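You operate a simulated robot arm through the tools that you are given. There is no shell and no other tool. Be economical: measure what you need, move in short steps, check, and stop when the job is done.

You are at the controls of a simulated robot arm. One attempt, no reset.

TASK
Bring the side screen to nought, then tighten the yellow foot bolt.
Fine: lock off with the silver hasp first; turn the side screw; use the red driver and put it back. Set down upright: red driver.

The check looks at the end state, three seconds after you hand in, the way a careful person would. Anything else that was tipped, shoved, dropped, spilled or broken makes it a failure.

THE ROBOT
A 6-joint arm with a two-finger gripper on a trunk, on a base that drives. Base frame: it is fixed to the floor where the robot stands at the start and does not move with it; the origin is under the middle of the robot, x ahead of it, y to its left, z up. Readings come in m, degrees, newtons and seconds.
Its first joint turns from -166.0 to 166.0 degrees. Places, roughly: pad [0.9, -0.7, 0.9]; red foot bolt (3x3x4 cm) [0.9, -0.7, 0.9]; red isolator [0.9, 0.1, 0.7]; side screen [1.1, -0.9, 0.9]; side screw knob [1.2, -1, 0.9]; silver hasp [0.8, 0.1, 0.7]; yellow foot bolt (3x3x4 cm) [1.3, -0.9, 0.9]. Payload 2.54 kg.
Tool frame: the origin (TCP) lies between the finger pads and is the grasp point; the fingertips stand 0.03 m ahead of it; z points along the fingers, y is the line along which they close. Largest opening 0.116 m; the body of the gripper starts 0.095 m behind the TCP.
Orientation is that of the tool frame in the base frame, as a unit quaternion [x, y, z, w]. With the fingers straight down and closing along the base's y, the tool's x points along the base's -x, its y along +y and its z along -z.

THE INTERFACE
- The arm moves only by the tool apply_moves. Its argument "increments" is text: rows parted by semicolons, each of 7 numbers parted by spaces: the gripper command, from -1 (shut) to 1 (fully open), values between in proportion, then the shift along the base's x, y, z in cm, then the turn, a rotation vector about the base's x, y, z in rad. In form: gripper tx ty tz wx wy wz; .... A call has 1 to 8 rows; each row shifts and turns the commanded pose from where the row before left it. A row lasts 0.2 s, in which the tool goes at most 0.05 m and 8.6 degrees; a call with a longer step from one row to the next is refused whole, and so is a gripper value outside its range. A pose out of reach is approached as far as the arm can. The call stops where the force on the tool passes 90 N (or 10 N more than at its start, if that is more) or the arm is blocked; 0.2 s more then pass. Each finger travels about 0.072 m/s and halts on what it meets, pressing with about 30 N; the grip force reading is that of the motor and also rises with nothing between the fingers. The clock runs only during rows and for 0.2 s after the last one: add rows that do not move to give the fingers time. The reply holds the time, the measured pose of the TCP, the force on the tool along the base axes, the opening and the grip force, in the units named above and with some noise, with the torque about the TCP (base axes, N m) and any sound that the robot's microphone picked up.
- Cameras (640 x 400 px; columns grow to the right, rows downward): "scene" is now at [-0.0368, 0.1164, 1.4125]; the picture's right is [-0.36, -0.93, 0.00], its down [-0.49, 0.19, -0.85] and it looks along [0.79, -0.31, -0.53] (base axes); focal length 279 px, centre (320, 200). "wrist" rides on the gripper at [0.069, -0.015, -0.122] in the tool frame; the picture's right is [0.21, 0.98, 0.00], its down [-0.83, 0.18, -0.53] and it looks along [-0.52, 0.11, 0.85] (tool axes); focal length 251 px, centre (320, 200). There is no depth. A picture from a camera that has moved, and an enlarged one, comes with that camera's place and axes in the base frame and with its lens.
- get_image(camera): a new picture of that camera. The clock stands still meanwhile.
- roll_base(legs): drives the robot by 1 to 6 legs, each [ahead, left, turn to the left] in m, m and degrees, along the robot's own axes; the way and the turn of a leg run together, so that a leg with both is an arc; at most 1.5 m and 180 degrees a leg. The arm and the cameras ride along, it lands a little off, and it stops where it bumps. It gives what a move gives.
- turn_head(pan, tilt): turns the head with the scene camera to pan (to the left, within 120 degrees either way) and tilt (down, from -29 to 69), counted from straight ahead of the robot. It gives what a move gives.
- enlarge(camera, box): a new picture of the part [left, top, right, bottom] of that camera's present view, enlarged. The clock stands still meanwhile.
- finish_job(): hands the job in; it is judged then, once.

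Work in short steps. Places have to be worked out from the pictures, the camera data and where the tool is seen: move nearer, look again, correct. Check each grasp and each placing, and mend what went wrong. You have 120 turns and 98 pictures in all, those below and enlarged ones among them. Open the gripper and draw the arm clear of the work before you hand the job in, unless the task says otherwise; then end with one line.

The tools are called as a command line: name --argument value ..., lists and objects as JSON in quotes. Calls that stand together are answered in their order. apply_moves: Moves the arm, as the interface text tells. Its arguments: {"type":"object","properties":{"increments":{"type":"string"}},"required":["increments"]} The other tools are called the same way: roll_base (legs) drives the base; turn_head (pan, tilt) turns the head that bears the scene camera; get_image (camera) takes a picture; enlarge (camera, box) takes an enlarged picture of a part of a camera's view; finish_job () hands the job in.

At the start:

```text
time: 0.0
position: [0.6766, 0.0164, 1.1889]
ee_rot: [0.0, 1.0, 0.0, -0.001]
wrist_force: [-0.3, 0.5, 0.3]
torque: [0.01, -0.03, 0.0]
grip_width: 0.1161
grip_force: 0.0
robot x, y, heading: [-0.0038, -0.0009, 0.0]
head pan, tilt: [-21.3, 31.8]
```

scene: 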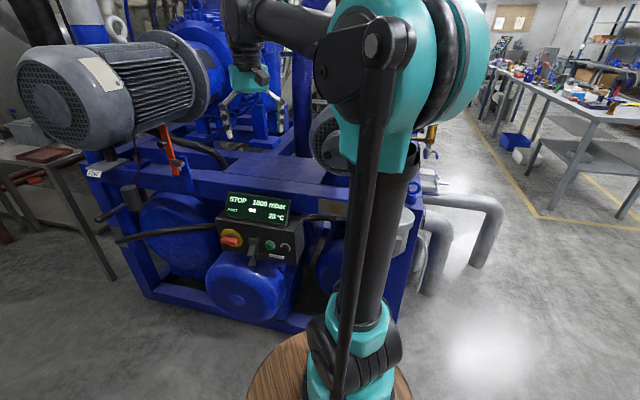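
wrist: 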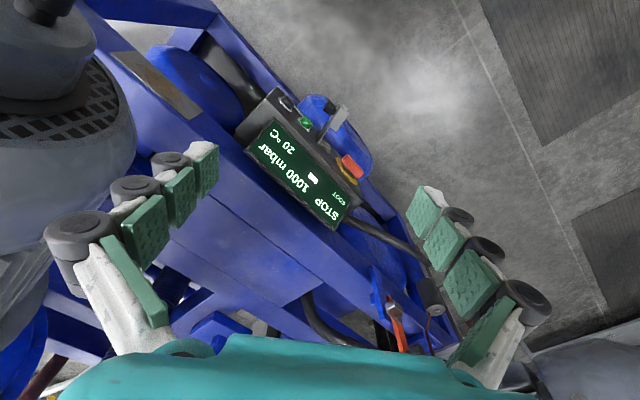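

The control box with the isolator and hasp is seen ahead; I take a closer look at it and at the drive side.

enlarge --camera "scene" --box '[200, 180, 320, 280]'

enlarge --camera "scene" --box '[60, 80, 260, 205]'

enlarge --camera "wrist" --box '[220, 70, 420, 240]'

```text
4.00 times, centred on (260, 230) of scene
camera zoom: at [-0.0368, 0.1164, 1.4125], right [-0.36, -0.93, 0.0], down [-0.49, 0.19, -0.85], along [0.79, -0.31, -0.53], focal length 1116 px, centre (560, 80)
```

zoom: 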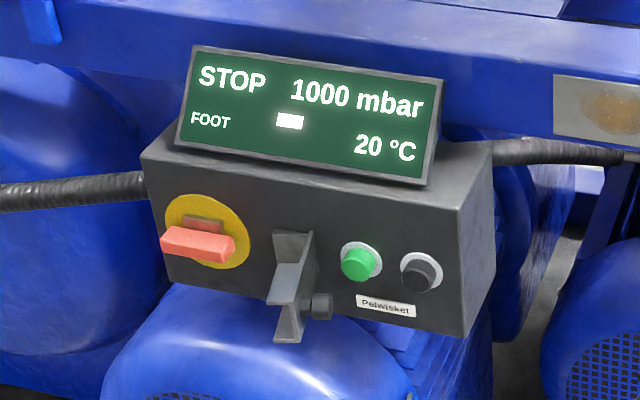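

```text
3.20 times, centred on (160, 142) of scene
camera zoom: at [-0.0368, 0.1164, 1.4125], right [-0.36, -0.93, 0.0], down [-0.49, 0.19, -0.85], along [0.79, -0.31, -0.53], focal length 893 px, centre (832, 384)
```

zoom: 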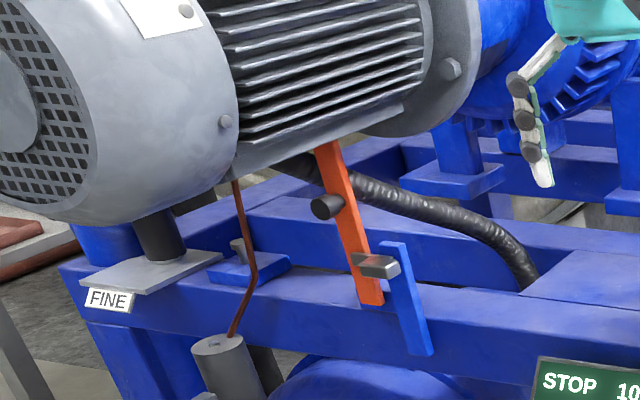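

```text
2.35 times, centred on (320, 155) of wrist
camera zoom: at [0.6063, 0.0014, 1.3102], right [-0.21, 0.98, 0.0], down [0.83, 0.18, 0.53], along [0.52, 0.11, -0.85], focal length 592 px, centre (320, 306)
```

zoom: 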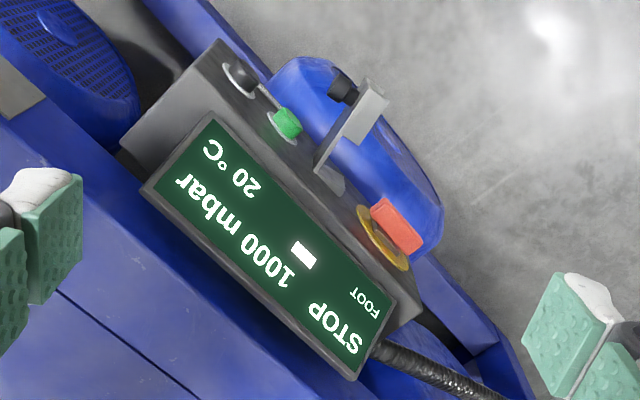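

The box shows STOP, 1000 mbar. Next I look toward the right side, where the bolts, screen and driver should be.

turn_head --pan -50 --tilt 25

get_image --camera "scene"

turn_head --pan 10 --tilt 25

get_image --camera "scene"

```text
time: 0.9
position: [0.677, 0.0175, 1.189]
ee_rot: [0.001, 1.0, 0.0, 0.0]
wrist_force: [0.7, 1.2, 0.3]
torque: [-0.01, 0.01, 0.01]
grip_width: 0.116
grip_force: 0.1
robot x, y, heading: [0.0009, 0.0011, -0.1]
head pan, tilt: [-50.0, 25.0]
```

```text
92 pictures are left
camera scene: at [-0.0611, 0.0784, 1.4232], right [-0.77, -0.64, 0.0], down [-0.27, 0.32, -0.91], along [0.58, -0.69, -0.42], focal length 279 px, centre (320, 200)
```

scene: 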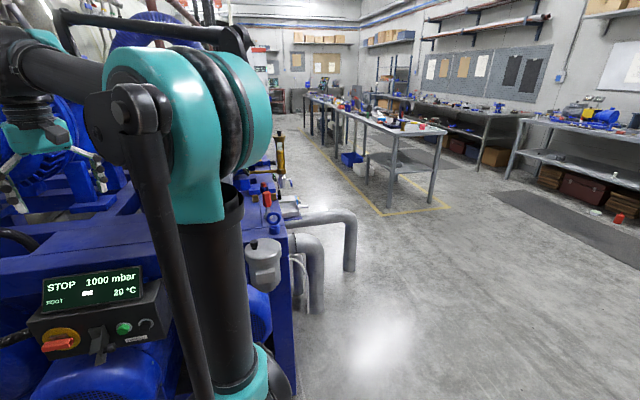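

```text
time: 2.2
position: [0.6761, 0.0177, 1.1906]
ee_rot: [0.0, 1.0, 0.0, 0.0]
wrist_force: [0.3, -0.1, -0.1]
torque: [-0.04, -0.04, -0.02]
grip_width: 0.1158
grip_force: 0.0
robot x, y, heading: [-0.0012, -0.0027, 0.1]
head pan, tilt: [10.0, 25.0]
```

```text
91 pictures are left
camera scene: at [-0.0296, 0.1648, 1.4232], right [0.17, -0.98, 0.0], down [-0.42, -0.07, -0.91], along [0.89, 0.16, -0.42], focal length 279 px, centre (320, 200)
```

scene: 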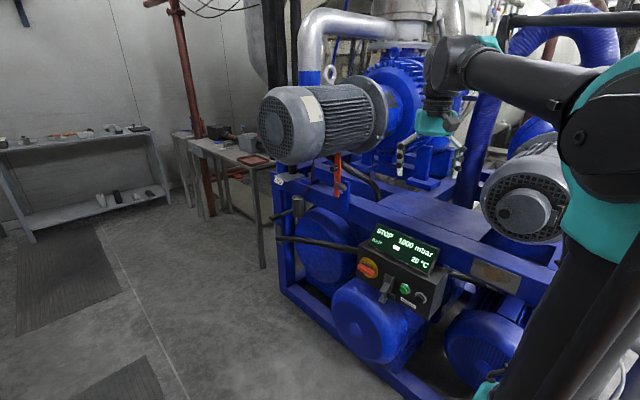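

I estimate the box face normal points about (-0.81, 0.59) and the isolator handle sits at about (0.85, 0.136, 0.72). I need a tighter look at the isolator and hasp before touching them.

enlarge --camera "scene" --box '[350, 250, 430, 310]'

apply_moves --increments "1 -4 2 0 0 0.14 0; 1 -4 2 0 0 0.14 0; 1 -4 2 0 0 0.14 0; 1 -3 2 0 0 0.14 0; 1 -2 2 0 0 0.1 0"

get_image --camera "wrist"

```text
6.67 times, centred on (390, 280) of scene
camera zoom: at [-0.0296, 0.1648, 1.4232], right [0.17, -0.98, 0.0], down [-0.42, -0.07, -0.91], along [0.89, 0.16, -0.42], focal length 1860 px, centre (-147, -333)
```

zoom: 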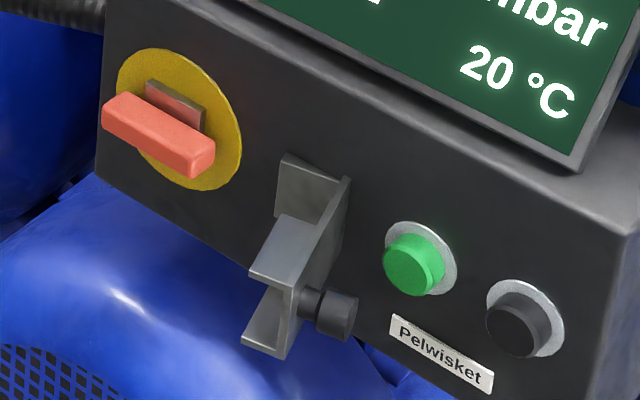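

```text
time: 3.4
position: [0.5074, 0.1351, 1.1883]
ee_rot: [0.006, 0.97, 0.017, -0.244]
wrist_force: [0.1, -1.1, -0.1]
torque: [0.06, 0.04, -0.06]
grip_width: 0.1157
grip_force: 0.0
out of reach, approached as far as the arm can: row 4, 5
robot x, y, heading: [-0.0015, -0.0007, -0.3]
head pan, tilt: [10.0, 25.0]
```

```text
89 pictures are left
camera wrist: at [0.5031, 0.1154, 1.3279], right [-0.17, 0.98, 0.13], down [0.98, 0.16, 0.08], along [0.06, 0.14, -0.99], focal length 251 px, centre (320, 200)
```

wrist: 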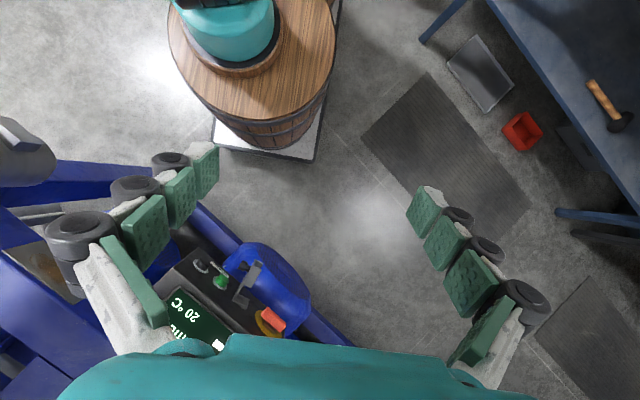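

I tilted the wrong way, so I undo that. Reading the geometry: the handle is already horizontal (off), and the hasp is a U-channel on a vertical hinge that swings left over the handle, with its knob at about (0.723, 0.05, 0.72). I level the tool and yaw -36° so that the tool x points out of the box face.

apply_moves --increments "-1 1 -1 0 0 -0.13 0; -1 1 -1 0 0 -0.13 0; -1 1 -1 0 0 -0.12 0; -1 1 -1 0 0 -0.11 0; -1 0 0 0 0 0 -0.15; -1 0 0 0 0 0 -0.15; -1 0 0 0 0 0 -0.15; -1 0 0 0 0 0 -0.15"

get_image --camera "wrist"

```text
time: 5.2
position: [0.5485, 0.0944, 1.1875]
ee_rot: [0.298, 0.955, 0.018, 0.004]
wrist_force: [-0.2, 0.5, 0.1]
torque: [0.01, -0.02, 0.01]
grip_width: 0.0
grip_force: 28.4
robot x, y, heading: [-0.0017, -0.0011, -0.2]
head pan, tilt: [10.0, 25.0]
```

```text
88 pictures are left
camera wrist: at [0.479, 0.1165, 1.3087], right [0.38, 0.93, 0.04], down [0.77, -0.34, 0.54], along [0.51, -0.17, -0.84], focal length 251 px, centre (320, 200)
```

wrist: 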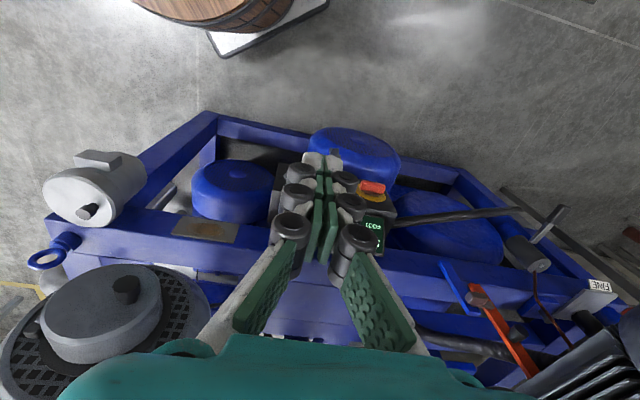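

Level and yawed 35°. I descend in front of and to the right of the hasp knob, staying outside the box face.

apply_moves --increments "-1 0.9 -0.55 -3.6 0 0 -0.02; -1 0.9 -0.55 -3.6 0 0 0; -1 0.9 -0.55 -3.6 0 0 0; -1 0.9 -0.55 -3.6 0 0 0; -1 0.9 -0.55 -3.6 0 0 0; -1 0.9 -0.55 -3.6 0 0 0; -1 0.9 -0.55 -3.6 0 0 0; -1 0.9 -0.55 -3.6 0 0 0"

get_image --camera "wrist"

enlarge --camera "scene" --box '[320, 190, 480, 310]'

```text
time: 7.0
position: [0.619, 0.0537, 0.8982]
ee_rot: [0.306, 0.952, 0.018, 0.004]
wrist_force: [-0.8, -0.6, 0.6]
torque: [0.02, -0.01, 0.02]
grip_width: 0.0
grip_force: 28.9
robot x, y, heading: [-0.0012, 0.0, -0.1]
head pan, tilt: [10.0, 25.0]
```

```text
87 pictures are left
camera wrist: at [0.5513, 0.0759, 1.02], right [0.39, 0.92, 0.04], down [0.77, -0.35, 0.54], along [0.51, -0.18, -0.84], focal length 251 px, centre (320, 200)
```

wrist: 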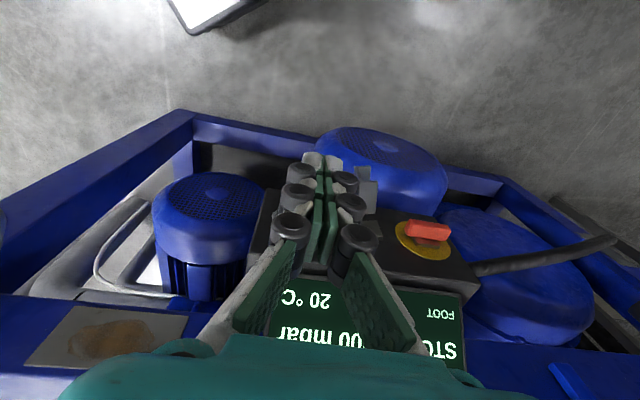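

```text
3.33 times, centred on (400, 250) of scene
camera zoom: at [-0.0298, 0.1649, 1.4232], right [0.17, -0.98, 0.0], down [-0.42, -0.07, -0.91], along [0.89, 0.16, -0.42], focal length 930 px, centre (53, 33)
```

zoom: 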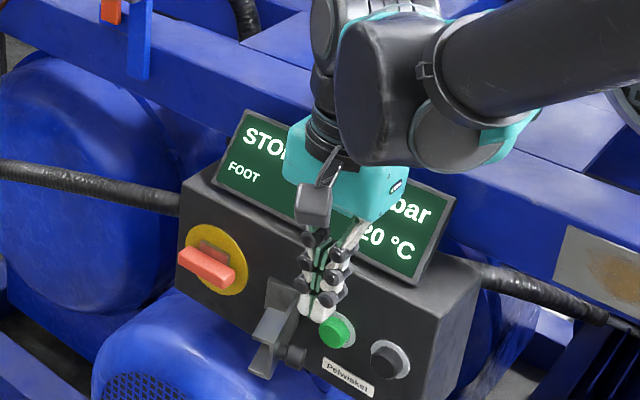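

The handle estimate checks out. I descend clear of the hasp, to the right of and outside the knob, then look.

apply_moves --increments "-1 0 0 -4.2 0 0 0; -1 0 0 -4.2 0 0 0; -1 0 0 -4.2 0 0 0; -1 0 0 -4.2 0 0 0"

get_image --camera "wrist"

enlarge --camera "scene" --box '[340, 220, 460, 310]'

```text
time: 8.0
position: [0.6189, 0.0498, 0.7321]
ee_rot: [0.306, 0.952, 0.018, 0.004]
wrist_force: [-0.6, -0.2, 0.1]
torque: [-0.01, -0.05, -0.02]
grip_width: 0.0
grip_force: 28.7
robot x, y, heading: [0.0009, 0.0015, 0.0]
head pan, tilt: [10.0, 25.0]
```

```text
85 pictures are left
camera wrist: at [0.5509, 0.0737, 0.8531], right [0.39, 0.92, 0.04], down [0.77, -0.35, 0.54], along [0.51, -0.18, -0.84], focal length 251 px, centre (320, 200)
```

wrist: 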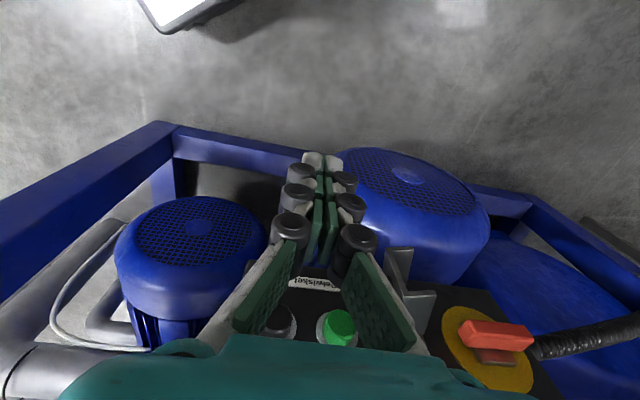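

```text
4.44 times, centred on (400, 265) of scene
camera zoom: at [-0.0297, 0.1649, 1.4232], right [0.17, -0.98, 0.0], down [-0.42, -0.07, -0.91], along [0.89, 0.16, -0.42], focal length 1240 px, centre (-36, -89)
```

zoom: 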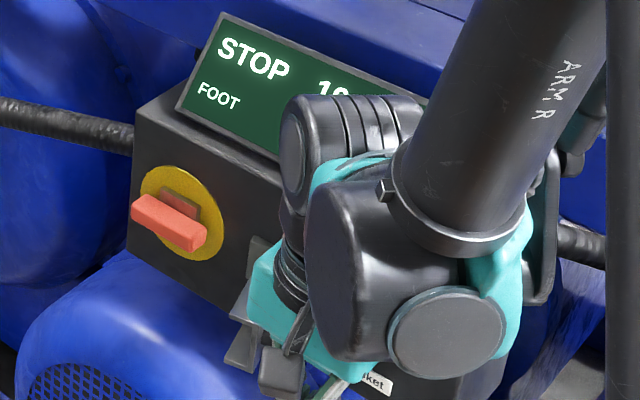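

The fingers are now level with the hasp and the way in is clear. I move in toward the face just to the right of the knob.

apply_moves --increments "-1 1.6 -1.5 0 0 0 0; -1 1.6 -1.5 0 0 0 0; -1 1.6 -1.4 0 0 0 0; -1 1.6 -1.4 0 0 0 0"

get_image --camera "wrist"

```text
time: 9.0
position: [0.6837, -0.0079, 0.7337]
ee_rot: [0.306, 0.952, 0.019, 0.004]
wrist_force: [0.0, 0.2, 0.9]
torque: [0.0, 0.01, -0.03]
grip_width: 0.0
grip_force: 28.6
robot x, y, heading: [-0.0026, 0.0, 0.1]
head pan, tilt: [10.0, 25.0]
```

```text
83 pictures are left
camera wrist: at [0.6158, 0.0155, 0.8542], right [0.39, 0.92, 0.04], down [0.77, -0.35, 0.54], along [0.51, -0.18, -0.84], focal length 251 px, centre (320, 200)
```

wrist: 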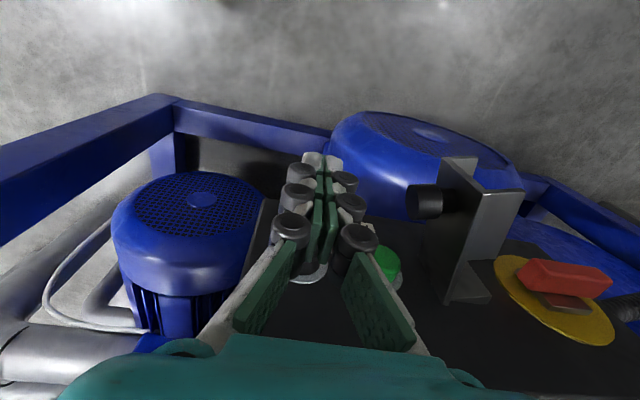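

Knob end is at about r = -0.46 (box axis), level with the fingers. I lower 1.5 cm, then push left along the box to meet the knob and start it swinging.

apply_moves --increments "-1 0 0 -1.4 0 0 0; -1 1.0 1.4 0 0 0 0; -1 1.0 1.4 0 0 0 0; -1 1.0 1.4 0 0 0 0; -1 0.9 1.8 0 0 0 0; -1 0.8 1.8 0 0 0 0"

get_image --camera "wrist"

```text
time: 10.4
position: [0.7302, 0.0705, 0.721]
ee_rot: [0.305, 0.952, 0.017, 0.004]
wrist_force: [0.3, 0.0, 0.5]
torque: [0.02, -0.02, 0.01]
grip_width: 0.0
grip_force: 28.6
robot x, y, heading: [-0.0009, 0.0011, -0.0]
head pan, tilt: [10.0, 25.0]
```

```text
82 pictures are left
camera wrist: at [0.662, 0.0942, 0.8414], right [0.39, 0.92, 0.04], down [0.77, -0.35, 0.54], along [0.51, -0.18, -0.84], focal length 251 px, centre (320, 200)
```

wrist: 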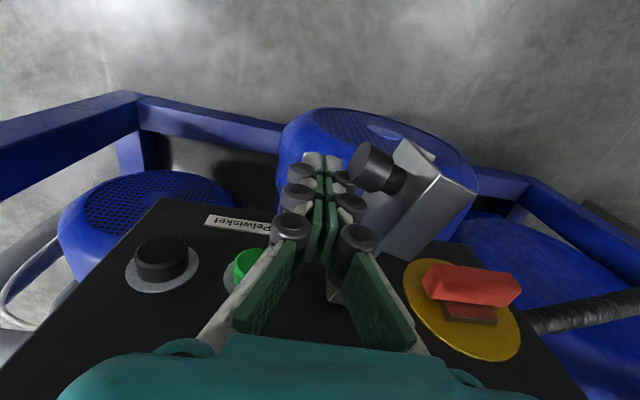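

The hasp is swinging freely, about 40° in. I continue the arc left and start curving toward the face.

apply_moves --increments "-1 1.2 1.5 0 0 0 0; -1 1.2 1.4 0 0 0 0; -1 1.4 1.0 0 0 0 0"

get_image --camera "wrist"

```text
time: 11.2
position: [0.7689, 0.1078, 0.7179]
ee_rot: [0.306, 0.952, 0.018, 0.004]
wrist_force: [-0.3, -0.3, -0.3]
torque: [-0.01, 0.01, 0.02]
grip_width: 0.0001
grip_force: 28.6
robot x, y, heading: [-0.0006, -0.0028, -0.1]
head pan, tilt: [10.0, 25.0]
```

```text
81 pictures are left
camera wrist: at [0.6998, 0.1325, 0.8396], right [0.39, 0.92, 0.04], down [0.77, -0.35, 0.54], along [0.51, -0.18, -0.84], focal length 251 px, centre (320, 200)
```

wrist: 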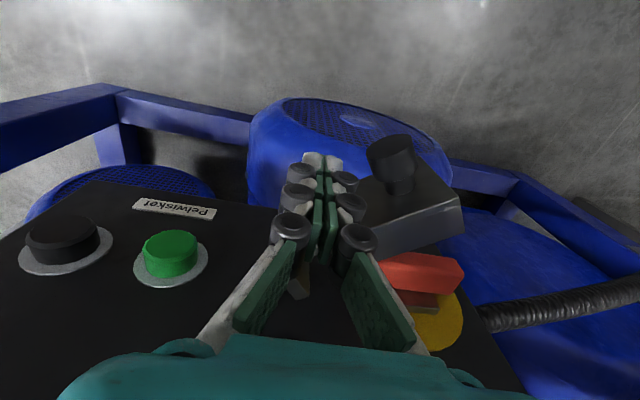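

About 70° in now. I push straight inward along the face normal to seat it over the handle.

apply_moves --increments "-1 0.9 -0.4 0 0 0 0; -1 0.8 -0.6 0 0 0 0; -1 0.8 -0.6 0 0 0 0"

get_image --camera "wrist"

```text
time: 12.1
position: [0.7864, 0.1058, 0.7185]
ee_rot: [0.298, 0.954, 0.021, -0.004]
wrist_force: [-6.2, 7.8, -0.4]
torque: [-0.21, -0.1, 0.08]
grip_width: 0.0003
grip_force: 28.6
robot x, y, heading: [0.0006, 0.002, 0.1]
head pan, tilt: [10.0, 25.0]
stopped in row 3: the force on the tool passed its limit at 101 N (the readings are from after the stop); the commanded pose is now the measured one
```

```text
80 pictures are left
camera wrist: at [0.7186, 0.1262, 0.8408], right [0.38, 0.92, 0.04], down [0.78, -0.35, 0.53], along [0.5, -0.17, -0.85], focal length 251 px, centre (320, 200)
```

wrist: 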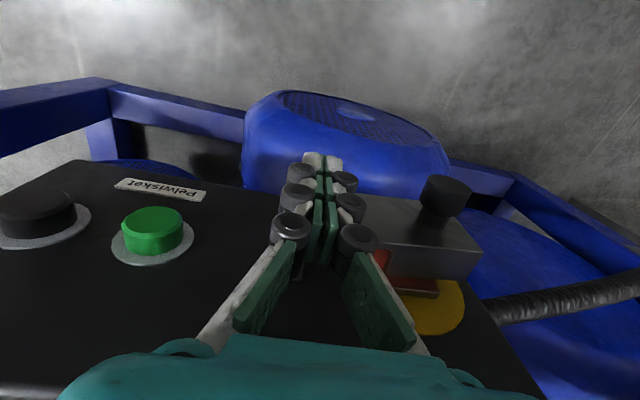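

The hasp met a hard stop at about 100 N and appears closed over the red handle. I back away and check.

apply_moves --increments "-1 -2 1.5 0 0 0 0; -1 -3 2 0 0 0 0; -1 -3 2 0 0 0 0; -1 -3 0 4 0 0 0; -1 -3 0 4 0 0 0; -1 -2 -2 4 0 0 0; -1 0 -3 4 0 0 0; -1 0 -3 4 0 0 0"

get_image --camera "wrist"

enlarge --camera "scene" --box '[340, 220, 460, 310]'

```text
time: 13.9
position: [0.6271, 0.0801, 0.922]
ee_rot: [0.3, 0.954, 0.021, -0.002]
wrist_force: [-0.1, 0.2, 0.0]
torque: [-0.01, 0.04, -0.02]
grip_width: 0.0
grip_force: 28.5
robot x, y, heading: [0.0025, 0.0022, 0.3]
head pan, tilt: [10.0, 25.0]
```

```text
79 pictures are left
camera wrist: at [0.5591, 0.102, 1.0428], right [0.38, 0.92, 0.04], down [0.78, -0.35, 0.53], along [0.5, -0.17, -0.85], focal length 251 px, centre (320, 200)
```

wrist: 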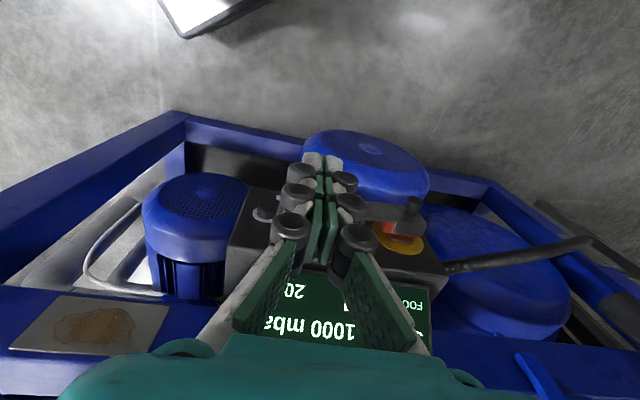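

```text
4.44 times, centred on (400, 265) of scene
camera zoom: at [-0.0305, 0.1658, 1.4232], right [0.18, -0.98, 0.0], down [-0.42, -0.07, -0.91], along [0.89, 0.16, -0.42], focal length 1240 px, centre (-36, -89)
```

zoom: 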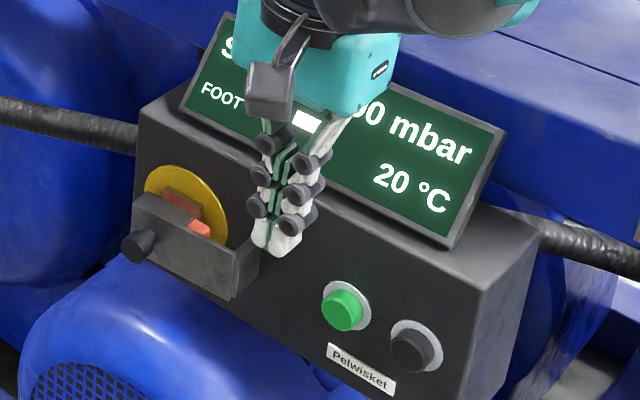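

The hasp is closed over the handle. Next I turn the head to the right end of the machine and zoom in on the bolts, screw and driver.

turn_head --pan -55 --tilt 25

get_image --camera "scene"

enlarge --camera "scene" --box '[200, 110, 360, 230]'

```text
time: 15.2
position: [0.6273, 0.0806, 0.9208]
ee_rot: [0.299, 0.954, 0.021, -0.002]
wrist_force: [-0.2, -0.2, -0.9]
torque: [-0.01, 0.01, -0.03]
grip_width: 0.0
grip_force: 28.7
robot x, y, heading: [-0.0023, -0.0022, 0.2]
head pan, tilt: [-55.0, 25.0]
```

```text
77 pictures are left
camera scene: at [-0.0682, 0.0741, 1.4232], right [-0.82, -0.58, 0.0], down [-0.24, 0.35, -0.91], along [0.52, -0.74, -0.42], focal length 279 px, centre (320, 200)
```

scene: 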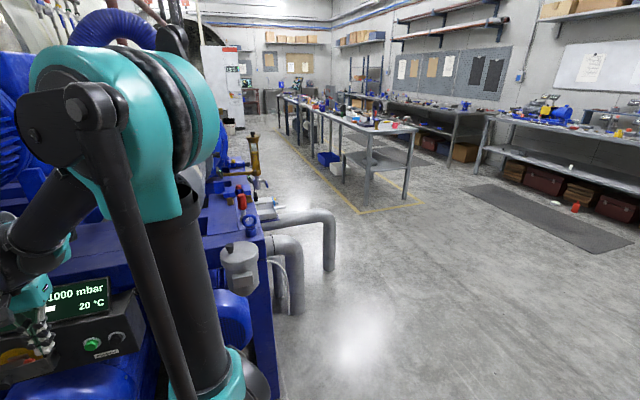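

```text
3.33 times, centred on (280, 170) of scene
camera zoom: at [-0.0682, 0.0741, 1.4232], right [-0.82, -0.58, 0.0], down [-0.24, 0.35, -0.91], along [0.52, -0.74, -0.42], focal length 930 px, centre (453, 300)
```

zoom: 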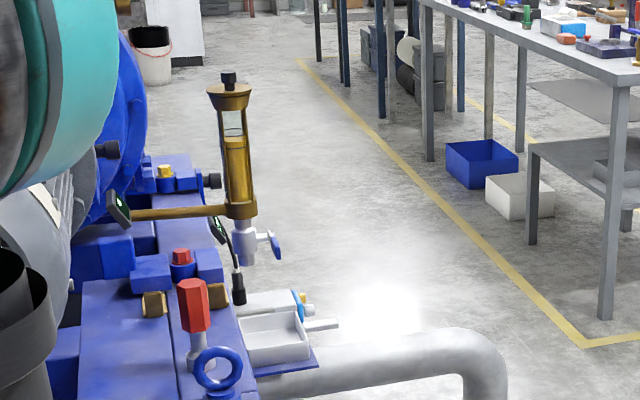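

The work area at the machine's right end is clear to see: yellow bolt with a black side-screw knob, red bolt, two small screens, and the red hex driver standing near the blue eyebolt. A fragile-looking brass oiler stands between them. I retract the arm, then drive around to the right.

apply_moves --increments "-1 -2.4 -1 3 0 0 0; -1 -2.4 -1 3 0 0 0; -1 -2.4 -1 3 0 0 0; -1 -2.4 -1 3 0 0 0; -1 -2.4 -1 3 0 0 0; -1 -2.4 -1 3 0 0 0; -1 -2.4 -1 3 0 0 0"

roll_base --legs '[[0, 0, -90], [1.0, 0, 0]]'

turn_head --pan 70 --tilt 30

get_image --camera "scene"

```text
time: 16.8
position: [0.4571, 0.0079, 1.1297]
ee_rot: [0.3, 0.954, 0.022, -0.002]
wrist_force: [0.2, -0.5, 0.1]
torque: [-0.05, 0.0, -0.01]
grip_width: 0.0001
grip_force: 28.9
robot x, y, heading: [-0.0019, 0.0031, 0.0]
head pan, tilt: [-55.0, 25.0]
```

```text
time: 26.0
position: [-0.0517, -1.4852, 1.1296]
ee_rot: [0.896, 0.444, 0.017, 0.013]
wrist_force: [0.7, 0.1, 0.2]
torque: [-0.05, 0.01, 0.0]
grip_width: 0.0
grip_force: 28.8
robot x, y, heading: [-0.0413, -1.0255, -92.1]
head pan, tilt: [-55.0, 25.0]
```

```text
time: 28.1
position: [-0.0526, -1.484, 1.1304]
ee_rot: [0.896, 0.443, 0.017, 0.014]
wrist_force: [0.2, -0.7, -0.7]
torque: [-0.01, -0.02, 0.0]
grip_width: 0.0
grip_force: 28.5
robot x, y, heading: [-0.0433, -1.0219, -92.2]
head pan, tilt: [70.0, 30.0]
```

```text
75 pictures are left
camera scene: at [0.1976, -0.9455, 1.4153], right [-0.38, -0.93, 0.0], down [-0.46, 0.19, -0.87], along [0.8, -0.33, -0.5], focal length 279 px, centre (320, 200)
```

scene: 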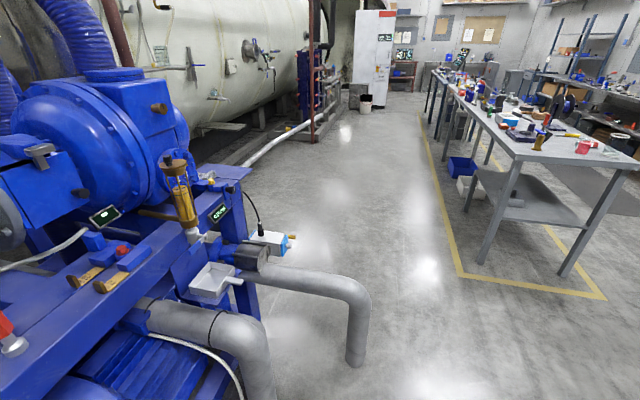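

Now I see the machine end well. I turn the head further left to centre the work and zoom.

turn_head --pan 95 --tilt 35

get_image --camera "scene"

enlarge --camera "scene" --box '[240, 80, 440, 230]'

```text
time: 29.0
position: [-0.0515, -1.4845, 1.129]
ee_rot: [0.896, 0.443, 0.016, 0.014]
wrist_force: [-0.6, -0.4, 0.0]
torque: [0.02, 0.03, -0.01]
grip_width: 0.0001
grip_force: 28.8
robot x, y, heading: [-0.0419, -1.0247, -92.4]
head pan, tilt: [95.0, 35.0]
```

```text
74 pictures are left
camera scene: at [0.2019, -0.9071, 1.4075], right [0.05, -1.0, 0.0], down [-0.57, -0.03, -0.82], along [0.82, 0.04, -0.57], focal length 279 px, centre (320, 200)
```

scene: 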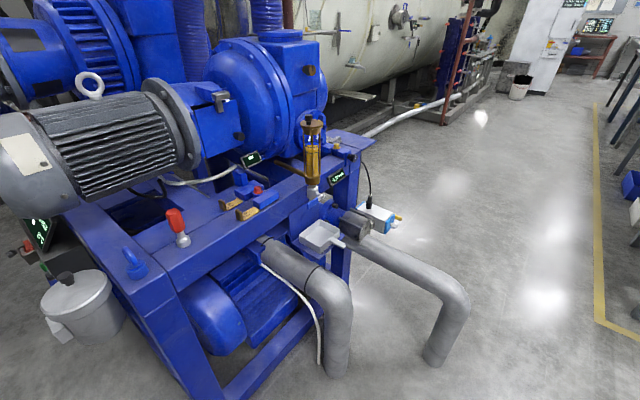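

```text
2.67 times, centred on (340, 155) of scene
camera zoom: at [0.2019, -0.9071, 1.4075], right [0.05, -1.0, 0.0], down [-0.57, -0.03, -0.82], along [0.82, 0.04, -0.57], focal length 744 px, centre (267, 320)
```

zoom: 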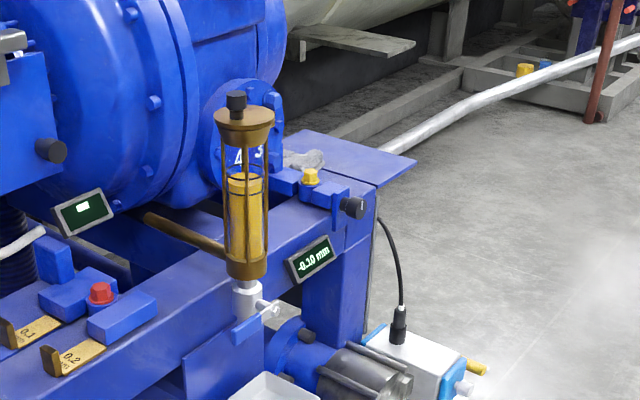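

Measured: side screen reads -0.10 mm; knob ≈ (1.20, -0.98, 0.917) facing the +r end; yellow bolt ≈ (1.25, -0.92, 0.944); driver handle ≈ (0.715, -0.53, 0.98). I park at about (0.43, -1.12), heading 20°, clear of both pipes.

roll_base --legs '[[0, 0, 112], [0.2, -0.25, 0], [0.2, 0, 0]]'

turn_head --pan 5 --tilt 35

get_image --camera "scene"

get_image --camera "wrist"

```text
time: 37.0
position: [0.8328, -0.9712, 1.1298]
ee_rot: [0.133, 0.991, 0.02, -0.005]
wrist_force: [0.2, 0.8, -0.4]
torque: [-0.01, 0.04, 0.01]
grip_width: 0.0
grip_force: 29.0
robot x, y, heading: [0.4057, -1.1327, 19.4]
head pan, tilt: [95.0, 35.0]
stopped in leg 3: the robot was blocked; the commanded pose is now the measured one
```

```text
time: 38.6
position: [0.8314, -0.971, 1.1302]
ee_rot: [0.134, 0.991, 0.021, -0.004]
wrist_force: [0.4, 0.3, -0.7]
torque: [-0.01, 0.01, 0.0]
grip_width: 0.0
grip_force: 28.7
robot x, y, heading: [0.4002, -1.1314, 19.5]
head pan, tilt: [5.0, 35.0]
```

```text
72 pictures are left
camera scene: at [0.3163, -0.9946, 1.4075], right [0.42, -0.91, 0.0], down [-0.52, -0.24, -0.82], along [0.74, 0.34, -0.57], focal length 279 px, centre (320, 200)
```

scene: 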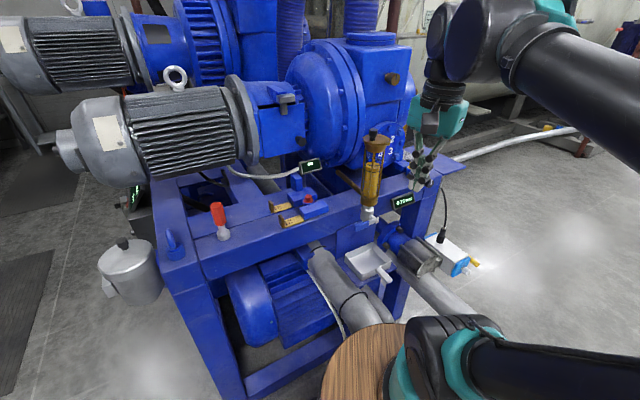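

```text
71 pictures are left
camera wrist: at [0.7603, -0.9723, 1.2514], right [0.05, 1.0, 0.04], down [0.85, -0.07, 0.53], along [0.53, 0.01, -0.85], focal length 251 px, centre (320, 200)
```

wrist: 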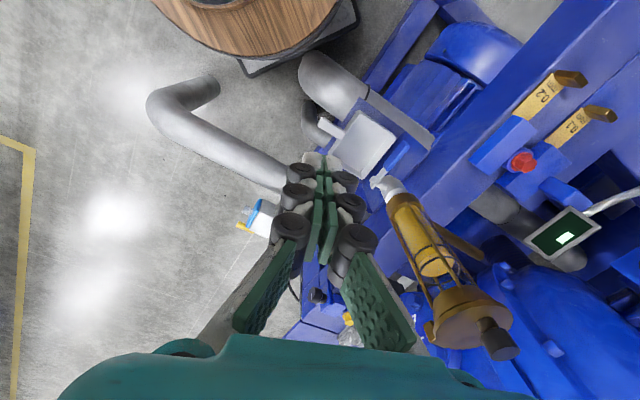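

The base stopped against the pipe at (0.40, -1.13), heading 19.5°, which is close enough to plan. I take sharp zooms of the knob/bolt and of the driver.

roll_base --legs '[[-0.015, 0, 0]]'

enlarge --camera "scene" --box '[350, 120, 480, 220]'

enlarge --camera "scene" --box '[180, 150, 340, 270]'

```text
time: 39.4
position: [0.8171, -0.9753, 1.1296]
ee_rot: [0.134, 0.991, 0.02, -0.005]
wrist_force: [0.4, 0.6, 0.8]
torque: [-0.01, -0.05, -0.01]
grip_width: 0.0001
grip_force: 28.7
robot x, y, heading: [0.3886, -1.1351, 19.6]
head pan, tilt: [5.0, 35.0]
```

```text
4.00 times, centred on (415, 170) of scene
camera zoom: at [0.3025, -0.9996, 1.4075], right [0.42, -0.91, 0.0], down [-0.52, -0.24, -0.82], along [0.74, 0.34, -0.57], focal length 1116 px, centre (-60, 320)
```

zoom: 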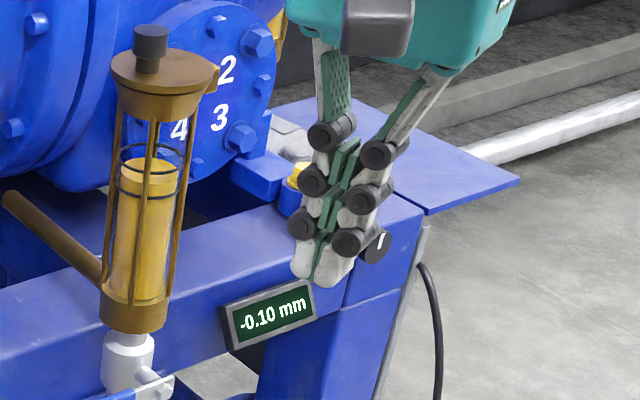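

```text
3.33 times, centred on (260, 210) of scene
camera zoom: at [0.3025, -0.9996, 1.4075], right [0.42, -0.91, 0.0], down [-0.52, -0.24, -0.82], along [0.74, 0.34, -0.57], focal length 930 px, centre (520, 167)
```

zoom: 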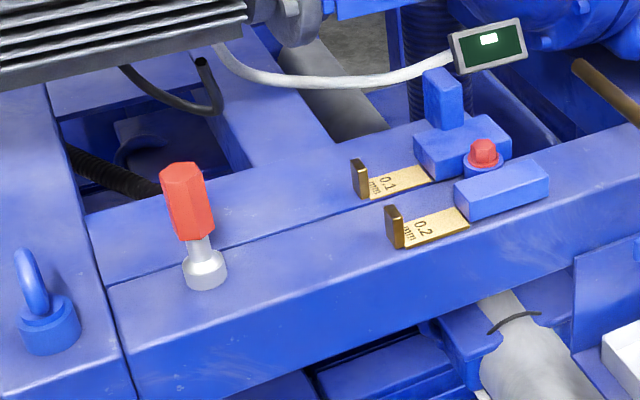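

The driver is free-standing with its wide socket on the beam; the knob carries a white marker line. I now swing the tool to horizontal, pointing into the end face (bearing 54°), while moving to a staging point out from the knob.

apply_moves --increments "0.2 2.2 -1.5 0 0.1175 -0.0851 0; 0.2 2.2 -1.5 0 0.1175 -0.0851 0; 0.2 2.2 -1.5 0 0.1175 -0.0851 0; 0.2 2.2 -1.5 0 0.1175 -0.0851 0; 0.2 2.2 -1.5 0 0.1175 -0.0851 0; 0.2 2.2 -1.5 0 0.1175 -0.0851 0"

apply_moves --increments "0.2 2.2 -1.5 -2 0.1175 -0.0851 0; 0.2 2.2 -1.5 -2 0.1175 -0.0851 0; 0.2 2.2 -1.5 -2 0.1175 -0.0851 0; 0.2 2.2 -1.5 -2 0.1175 -0.0851 0; 0.2 2.2 -1.5 -2 0.098 -0.071 0; 0.2 0 0 0 0 0 0"

get_image --camera "wrist"

get_image --camera "scene"

```text
time: 40.8
position: [0.949, -1.0666, 1.1309]
ee_rot: [0.114, 0.892, 0.392, 0.196]
wrist_force: [-0.1, 0.6, -0.1]
torque: [0.0, -0.05, -0.02]
grip_width: 0.0694
grip_force: 0.1
robot x, y, heading: [0.3896, -1.1366, 19.6]
head pan, tilt: [5.0, 35.0]
```

```text
time: 42.2
position: [1.0605, -1.1414, 1.031]
ee_rot: [0.083, 0.689, 0.639, 0.331]
wrist_force: [0.4, -0.5, 0.5]
torque: [0.03, 0.0, 0.0]
grip_width: 0.0694
grip_force: 0.0
robot x, y, heading: [0.3851, -1.1366, 19.7]
head pan, tilt: [5.0, 35.0]
```

```text
68 pictures are left
camera wrist: at [0.9408, -1.2076, 0.9877], right [-0.47, 0.28, 0.84], down [0.28, -0.85, 0.44], along [0.84, 0.44, 0.32], focal length 251 px, centre (320, 200)
```

wrist: 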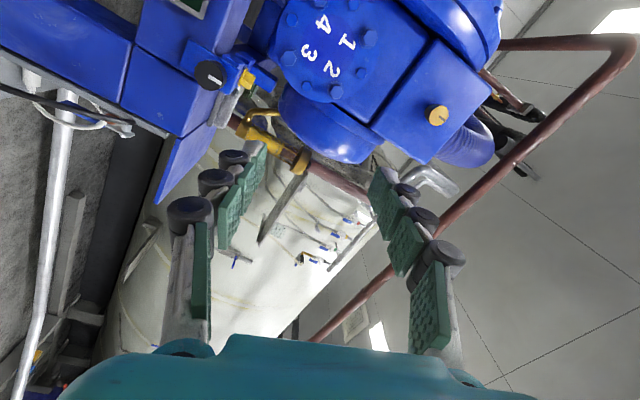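

```text
67 pictures are left
camera scene: at [0.3025, -0.9996, 1.4075], right [0.42, -0.91, 0.0], down [-0.52, -0.24, -0.82], along [0.74, 0.34, -0.57], focal length 279 px, centre (320, 200)
```

scene: 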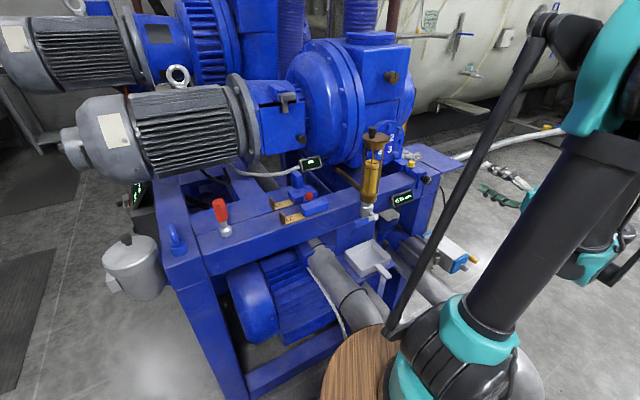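

Triangulating both views puts the knob face at (1.196, -1.000, 0.914), and the tool points along it within 2°. I align laterally and advance to 9 cm out.

apply_moves --increments "0.2 2.0 1.64 -2.93 -0.0075 0.0055 0; 0.2 2.0 1.64 -2.93 -0.0075 0.0055 0; 0.2 2.0 1.64 -2.93 -0.0075 0.0055 0; 0.2 2.0 1.64 -2.93 -0.0075 0.0055 0; 0.2 0 0 0 0 0 0"

get_image --camera "wrist"

enlarge --camera "scene" --box '[370, 130, 500, 230]'

```text
time: 43.4
position: [1.1443, -1.0755, 0.9191]
ee_rot: [0.084, 0.704, 0.627, 0.324]
wrist_force: [-0.8, 1.2, 0.6]
torque: [0.04, 0.03, 0.0]
grip_width: 0.0696
grip_force: 0.1
out of reach, approached as far as the arm can: row 4
robot x, y, heading: [0.3856, -1.1377, 19.6]
head pan, tilt: [5.0, 35.0]
```

```text
66 pictures are left
camera wrist: at [1.0258, -1.1443, 0.8803], right [-0.45, 0.31, 0.84], down [0.29, -0.84, 0.46], along [0.85, 0.45, 0.28], focal length 251 px, centre (320, 200)
```

wrist: 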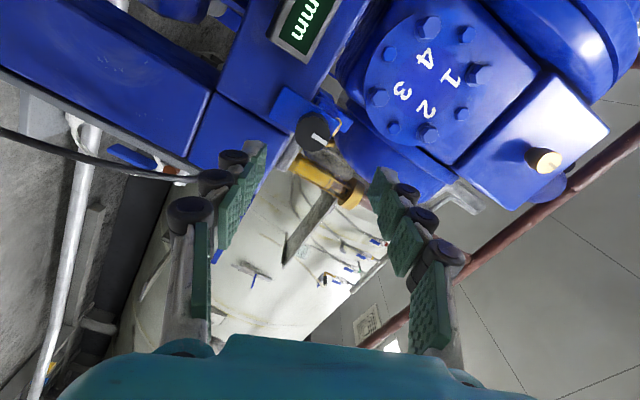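

```text
4.00 times, centred on (435, 180) of scene
camera zoom: at [0.3026, -0.9996, 1.4075], right [0.42, -0.91, 0.0], down [-0.52, -0.24, -0.82], along [0.74, 0.34, -0.57], focal length 1116 px, centre (-140, 280)
```

zoom: 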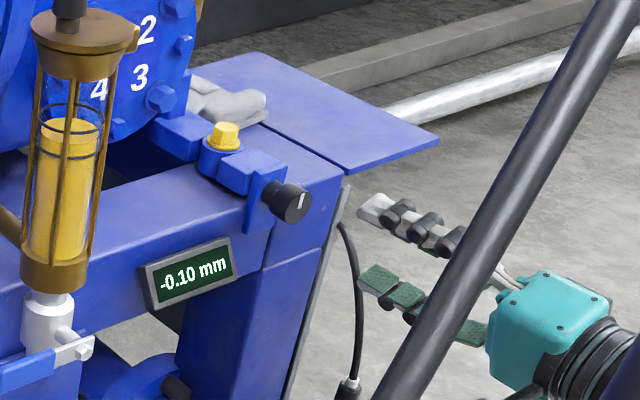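

The tool axis is lined up with the knob to within a few mm, though a reach limit was flagged. I advance over the knob in small rows with the fingers open.

apply_moves --increments "0.2 1.13 1.63 -0.1 0 0 0; 0.2 1.13 1.63 -0.1 0 0 0; 0.2 1.13 1.63 -0.2 0 0 0; 0.2 1.13 1.63 -0.2 0 0 0"

get_image --camera "wrist"

```text
time: 44.4
position: [1.188, -1.0107, 0.9125]
ee_rot: [0.085, 0.703, 0.627, 0.325]
wrist_force: [0.7, -0.1, 0.1]
torque: [-0.03, -0.02, -0.01]
grip_width: 0.0694
grip_force: 0.1
robot x, y, heading: [0.3881, -1.1355, 19.7]
head pan, tilt: [5.0, 35.0]
```

```text
64 pictures are left
camera wrist: at [1.0695, -1.0784, 0.8733], right [-0.45, 0.31, 0.84], down [0.29, -0.84, 0.46], along [0.85, 0.45, 0.29], focal length 251 px, centre (320, 200)
```

wrist: 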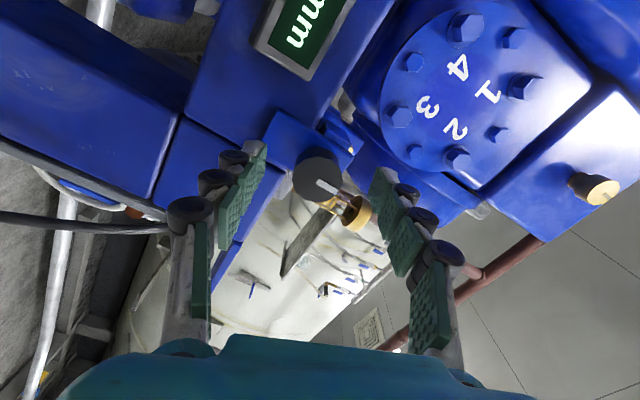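

The knob face sits about 1 cm ahead of the TCP and is centred. I advance 6 mm more and close.

apply_moves --increments "0.2 0.35 0.5 0.1 0 0 0; -1 0 0 0 0 0 0; -1 0 0 0 0 0 0; -1 0 0 0 0 0 0; -1 0 0 0 0 0 0"

get_image --camera "wrist"

```text
time: 45.6
position: [1.195, -1.007, 0.9116]
ee_rot: [0.087, 0.704, 0.626, 0.324]
wrist_force: [5.7, -10.5, -29.4]
torque: [-0.74, 0.58, -0.69]
grip_width: 0.0304
grip_force: 45.0
robot x, y, heading: [0.3884, -1.1402, 19.6]
head pan, tilt: [5.0, 35.0]
```

```text
63 pictures are left
camera wrist: at [1.0745, -1.0747, 0.8734], right [-0.44, 0.31, 0.84], down [0.29, -0.84, 0.46], along [0.85, 0.45, 0.28], focal length 251 px, centre (320, 200)
```

wrist: 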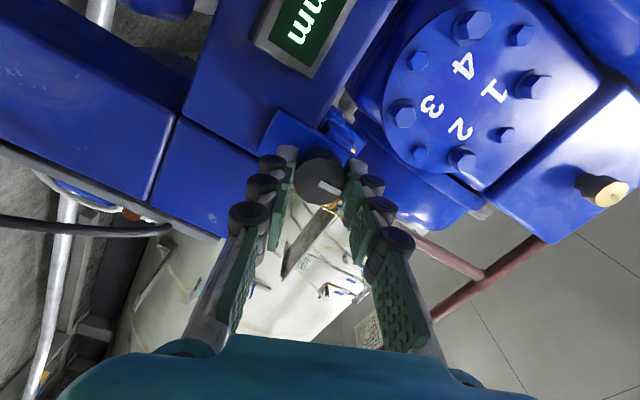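

The knob is held (3.0 cm). I ease the downward offset a touch and turn 14° clockwise as a test, then read the screen.

apply_moves --increments "-1 0 0 -0.2 0 0 0; -1 0 0 0 0.069 0.098 0; -1 0 0 0 0.069 0.098 0; -1 0 0 0 0 0 0"

enlarge --camera "scene" --box '[370, 130, 500, 230]'

```text
time: 46.6
position: [1.1942, -1.0064, 0.9107]
ee_rot: [0.17, 0.686, 0.663, 0.248]
wrist_force: [22.3, -11.7, 11.1]
torque: [0.25, -0.17, -1.23]
grip_width: 0.0304
grip_force: 44.9
robot x, y, heading: [0.3837, -1.1426, 19.9]
head pan, tilt: [5.0, 35.0]
```

```text
4.00 times, centred on (435, 180) of scene
camera zoom: at [0.3031, -1.0002, 1.4076], right [0.42, -0.91, 0.0], down [-0.52, -0.24, -0.82], along [0.74, 0.34, -0.57], focal length 1116 px, centre (-140, 280)
```

zoom: 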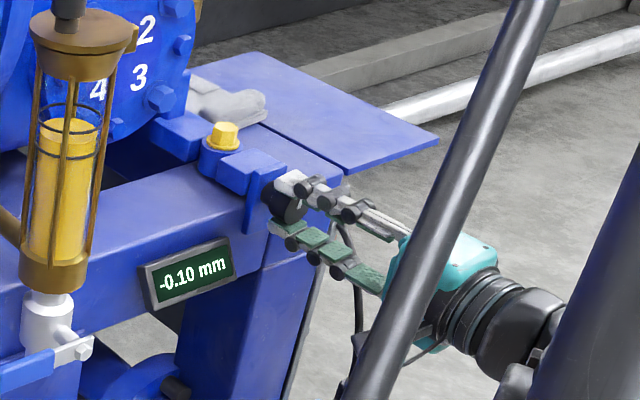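

No change yet after 14°. I turn further and check both the marker line and the screen.

apply_moves --increments "-1 0 0 0 0.069 0.098 0; -1 0 0 0 0.069 0.098 0; -1 0 0 0 0.069 0.098 0; -1 0 0 0 0.069 0.098 0; -1 0 0 0 0 0 0"

enlarge --camera "scene" --box '[390, 150, 470, 210]'

get_image --camera "wrist"

```text
time: 47.8
position: [1.1941, -1.0063, 0.9129]
ee_rot: [0.326, 0.624, 0.705, 0.085]
wrist_force: [36.0, -8.9, 37.0]
torque: [0.84, -0.7, -0.37]
grip_width: 0.0303
grip_force: 45.3
robot x, y, heading: [0.388, -1.1366, 19.7]
head pan, tilt: [5.0, 35.0]
```

```text
6.67 times, centred on (430, 180) of scene
camera zoom: at [0.3026, -1.0002, 1.4075], right [0.42, -0.91, 0.0], down [-0.52, -0.24, -0.82], along [0.74, 0.34, -0.57], focal length 1860 px, centre (-413, 333)
```

zoom: 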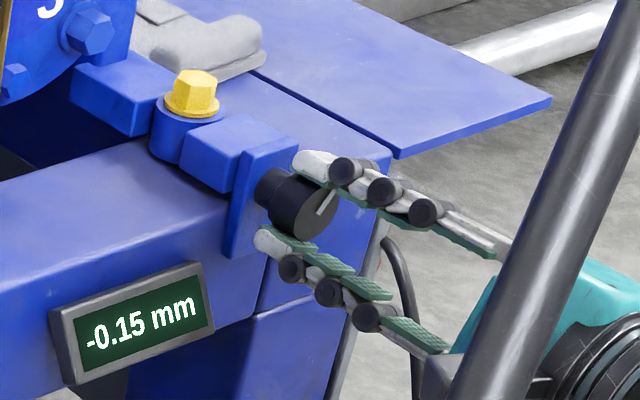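

```text
60 pictures are left
camera wrist: at [1.0651, -1.0681, 0.9208], right [0.12, -0.09, 0.99], down [0.39, -0.91, -0.13], along [0.91, 0.4, -0.07], focal length 251 px, centre (320, 200)
```

wrist: 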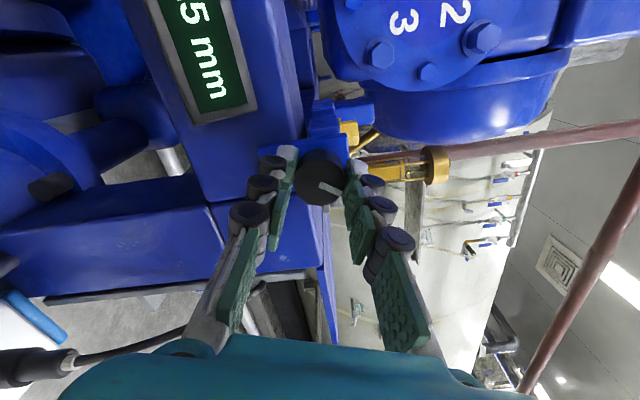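

Clockwise takes it negative (-0.15 mm), so I turn counter-clockwise.

apply_moves --increments "-1 0 0 0 -0.069 -0.098 0; -1 0 0 0 -0.069 -0.098 0; -1 0 0 0 -0.069 -0.098 0; -1 0 0 0 -0.069 -0.098 0; -1 0 0 0 -0.069 -0.098 0; -1 0 0 0 -0.069 -0.098 0; -1 0 0 0 -0.069 -0.098 0; -1 0 0 0 0 0 0"

enlarge --camera "scene" --box '[390, 150, 470, 210]'

```text
time: 49.6
position: [1.1931, -1.007, 0.9114]
ee_rot: [0.042, 0.708, 0.606, 0.362]
wrist_force: [19.2, -10.9, 8.8]
torque: [0.15, -0.1, -0.71]
grip_width: 0.0302
grip_force: 44.6
robot x, y, heading: [0.3858, -1.1351, 19.7]
head pan, tilt: [5.0, 35.0]
```

```text
6.67 times, centred on (430, 180) of scene
camera zoom: at [0.3029, -1.0001, 1.4076], right [0.42, -0.91, 0.0], down [-0.52, -0.24, -0.82], along [0.74, 0.34, -0.57], focal length 1860 px, centre (-413, 333)
```

zoom: 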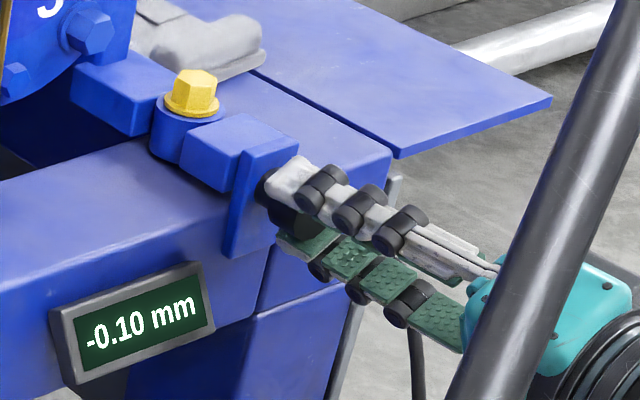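

Each ~45° is about 0.05 mm. I continue counter-clockwise.

apply_moves --increments "-1 0 0 0 -0.069 -0.098 0; -1 0 0 0 -0.069 -0.098 0; -1 0 0 0 -0.069 -0.098 0; -1 0 0 0 -0.069 -0.098 0; -1 0 0 0 -0.069 -0.098 0; -1 0 0 0 -0.069 -0.098 0; -1 0 0 0 -0.069 -0.098 0; -1 0 0 0 0 0 0"

enlarge --camera "scene" --box '[390, 150, 470, 210]'

```text
time: 51.4
position: [1.1951, -1.0075, 0.9103]
ee_rot: [-0.246, 0.669, 0.401, 0.575]
wrist_force: [18.4, -12.9, -28.6]
torque: [-1.22, 0.91, -0.57]
grip_width: 0.0305
grip_force: 45.2
robot x, y, heading: [0.3827, -1.1322, 19.6]
head pan, tilt: [5.0, 35.0]
```

```text
6.67 times, centred on (430, 180) of scene
camera zoom: at [0.3045, -0.9999, 1.4076], right [0.42, -0.91, 0.0], down [-0.52, -0.24, -0.82], along [0.74, 0.34, -0.57], focal length 1860 px, centre (-413, 333)
```

zoom: 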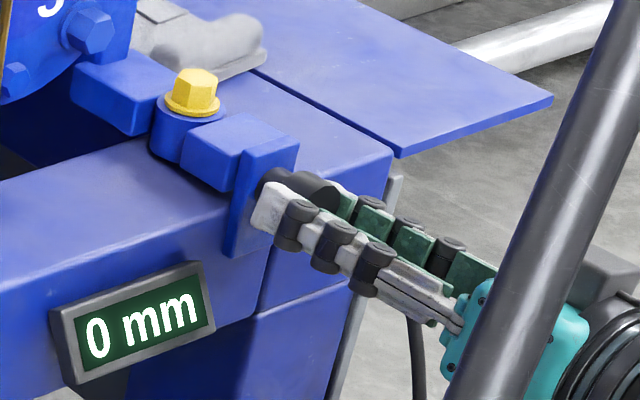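

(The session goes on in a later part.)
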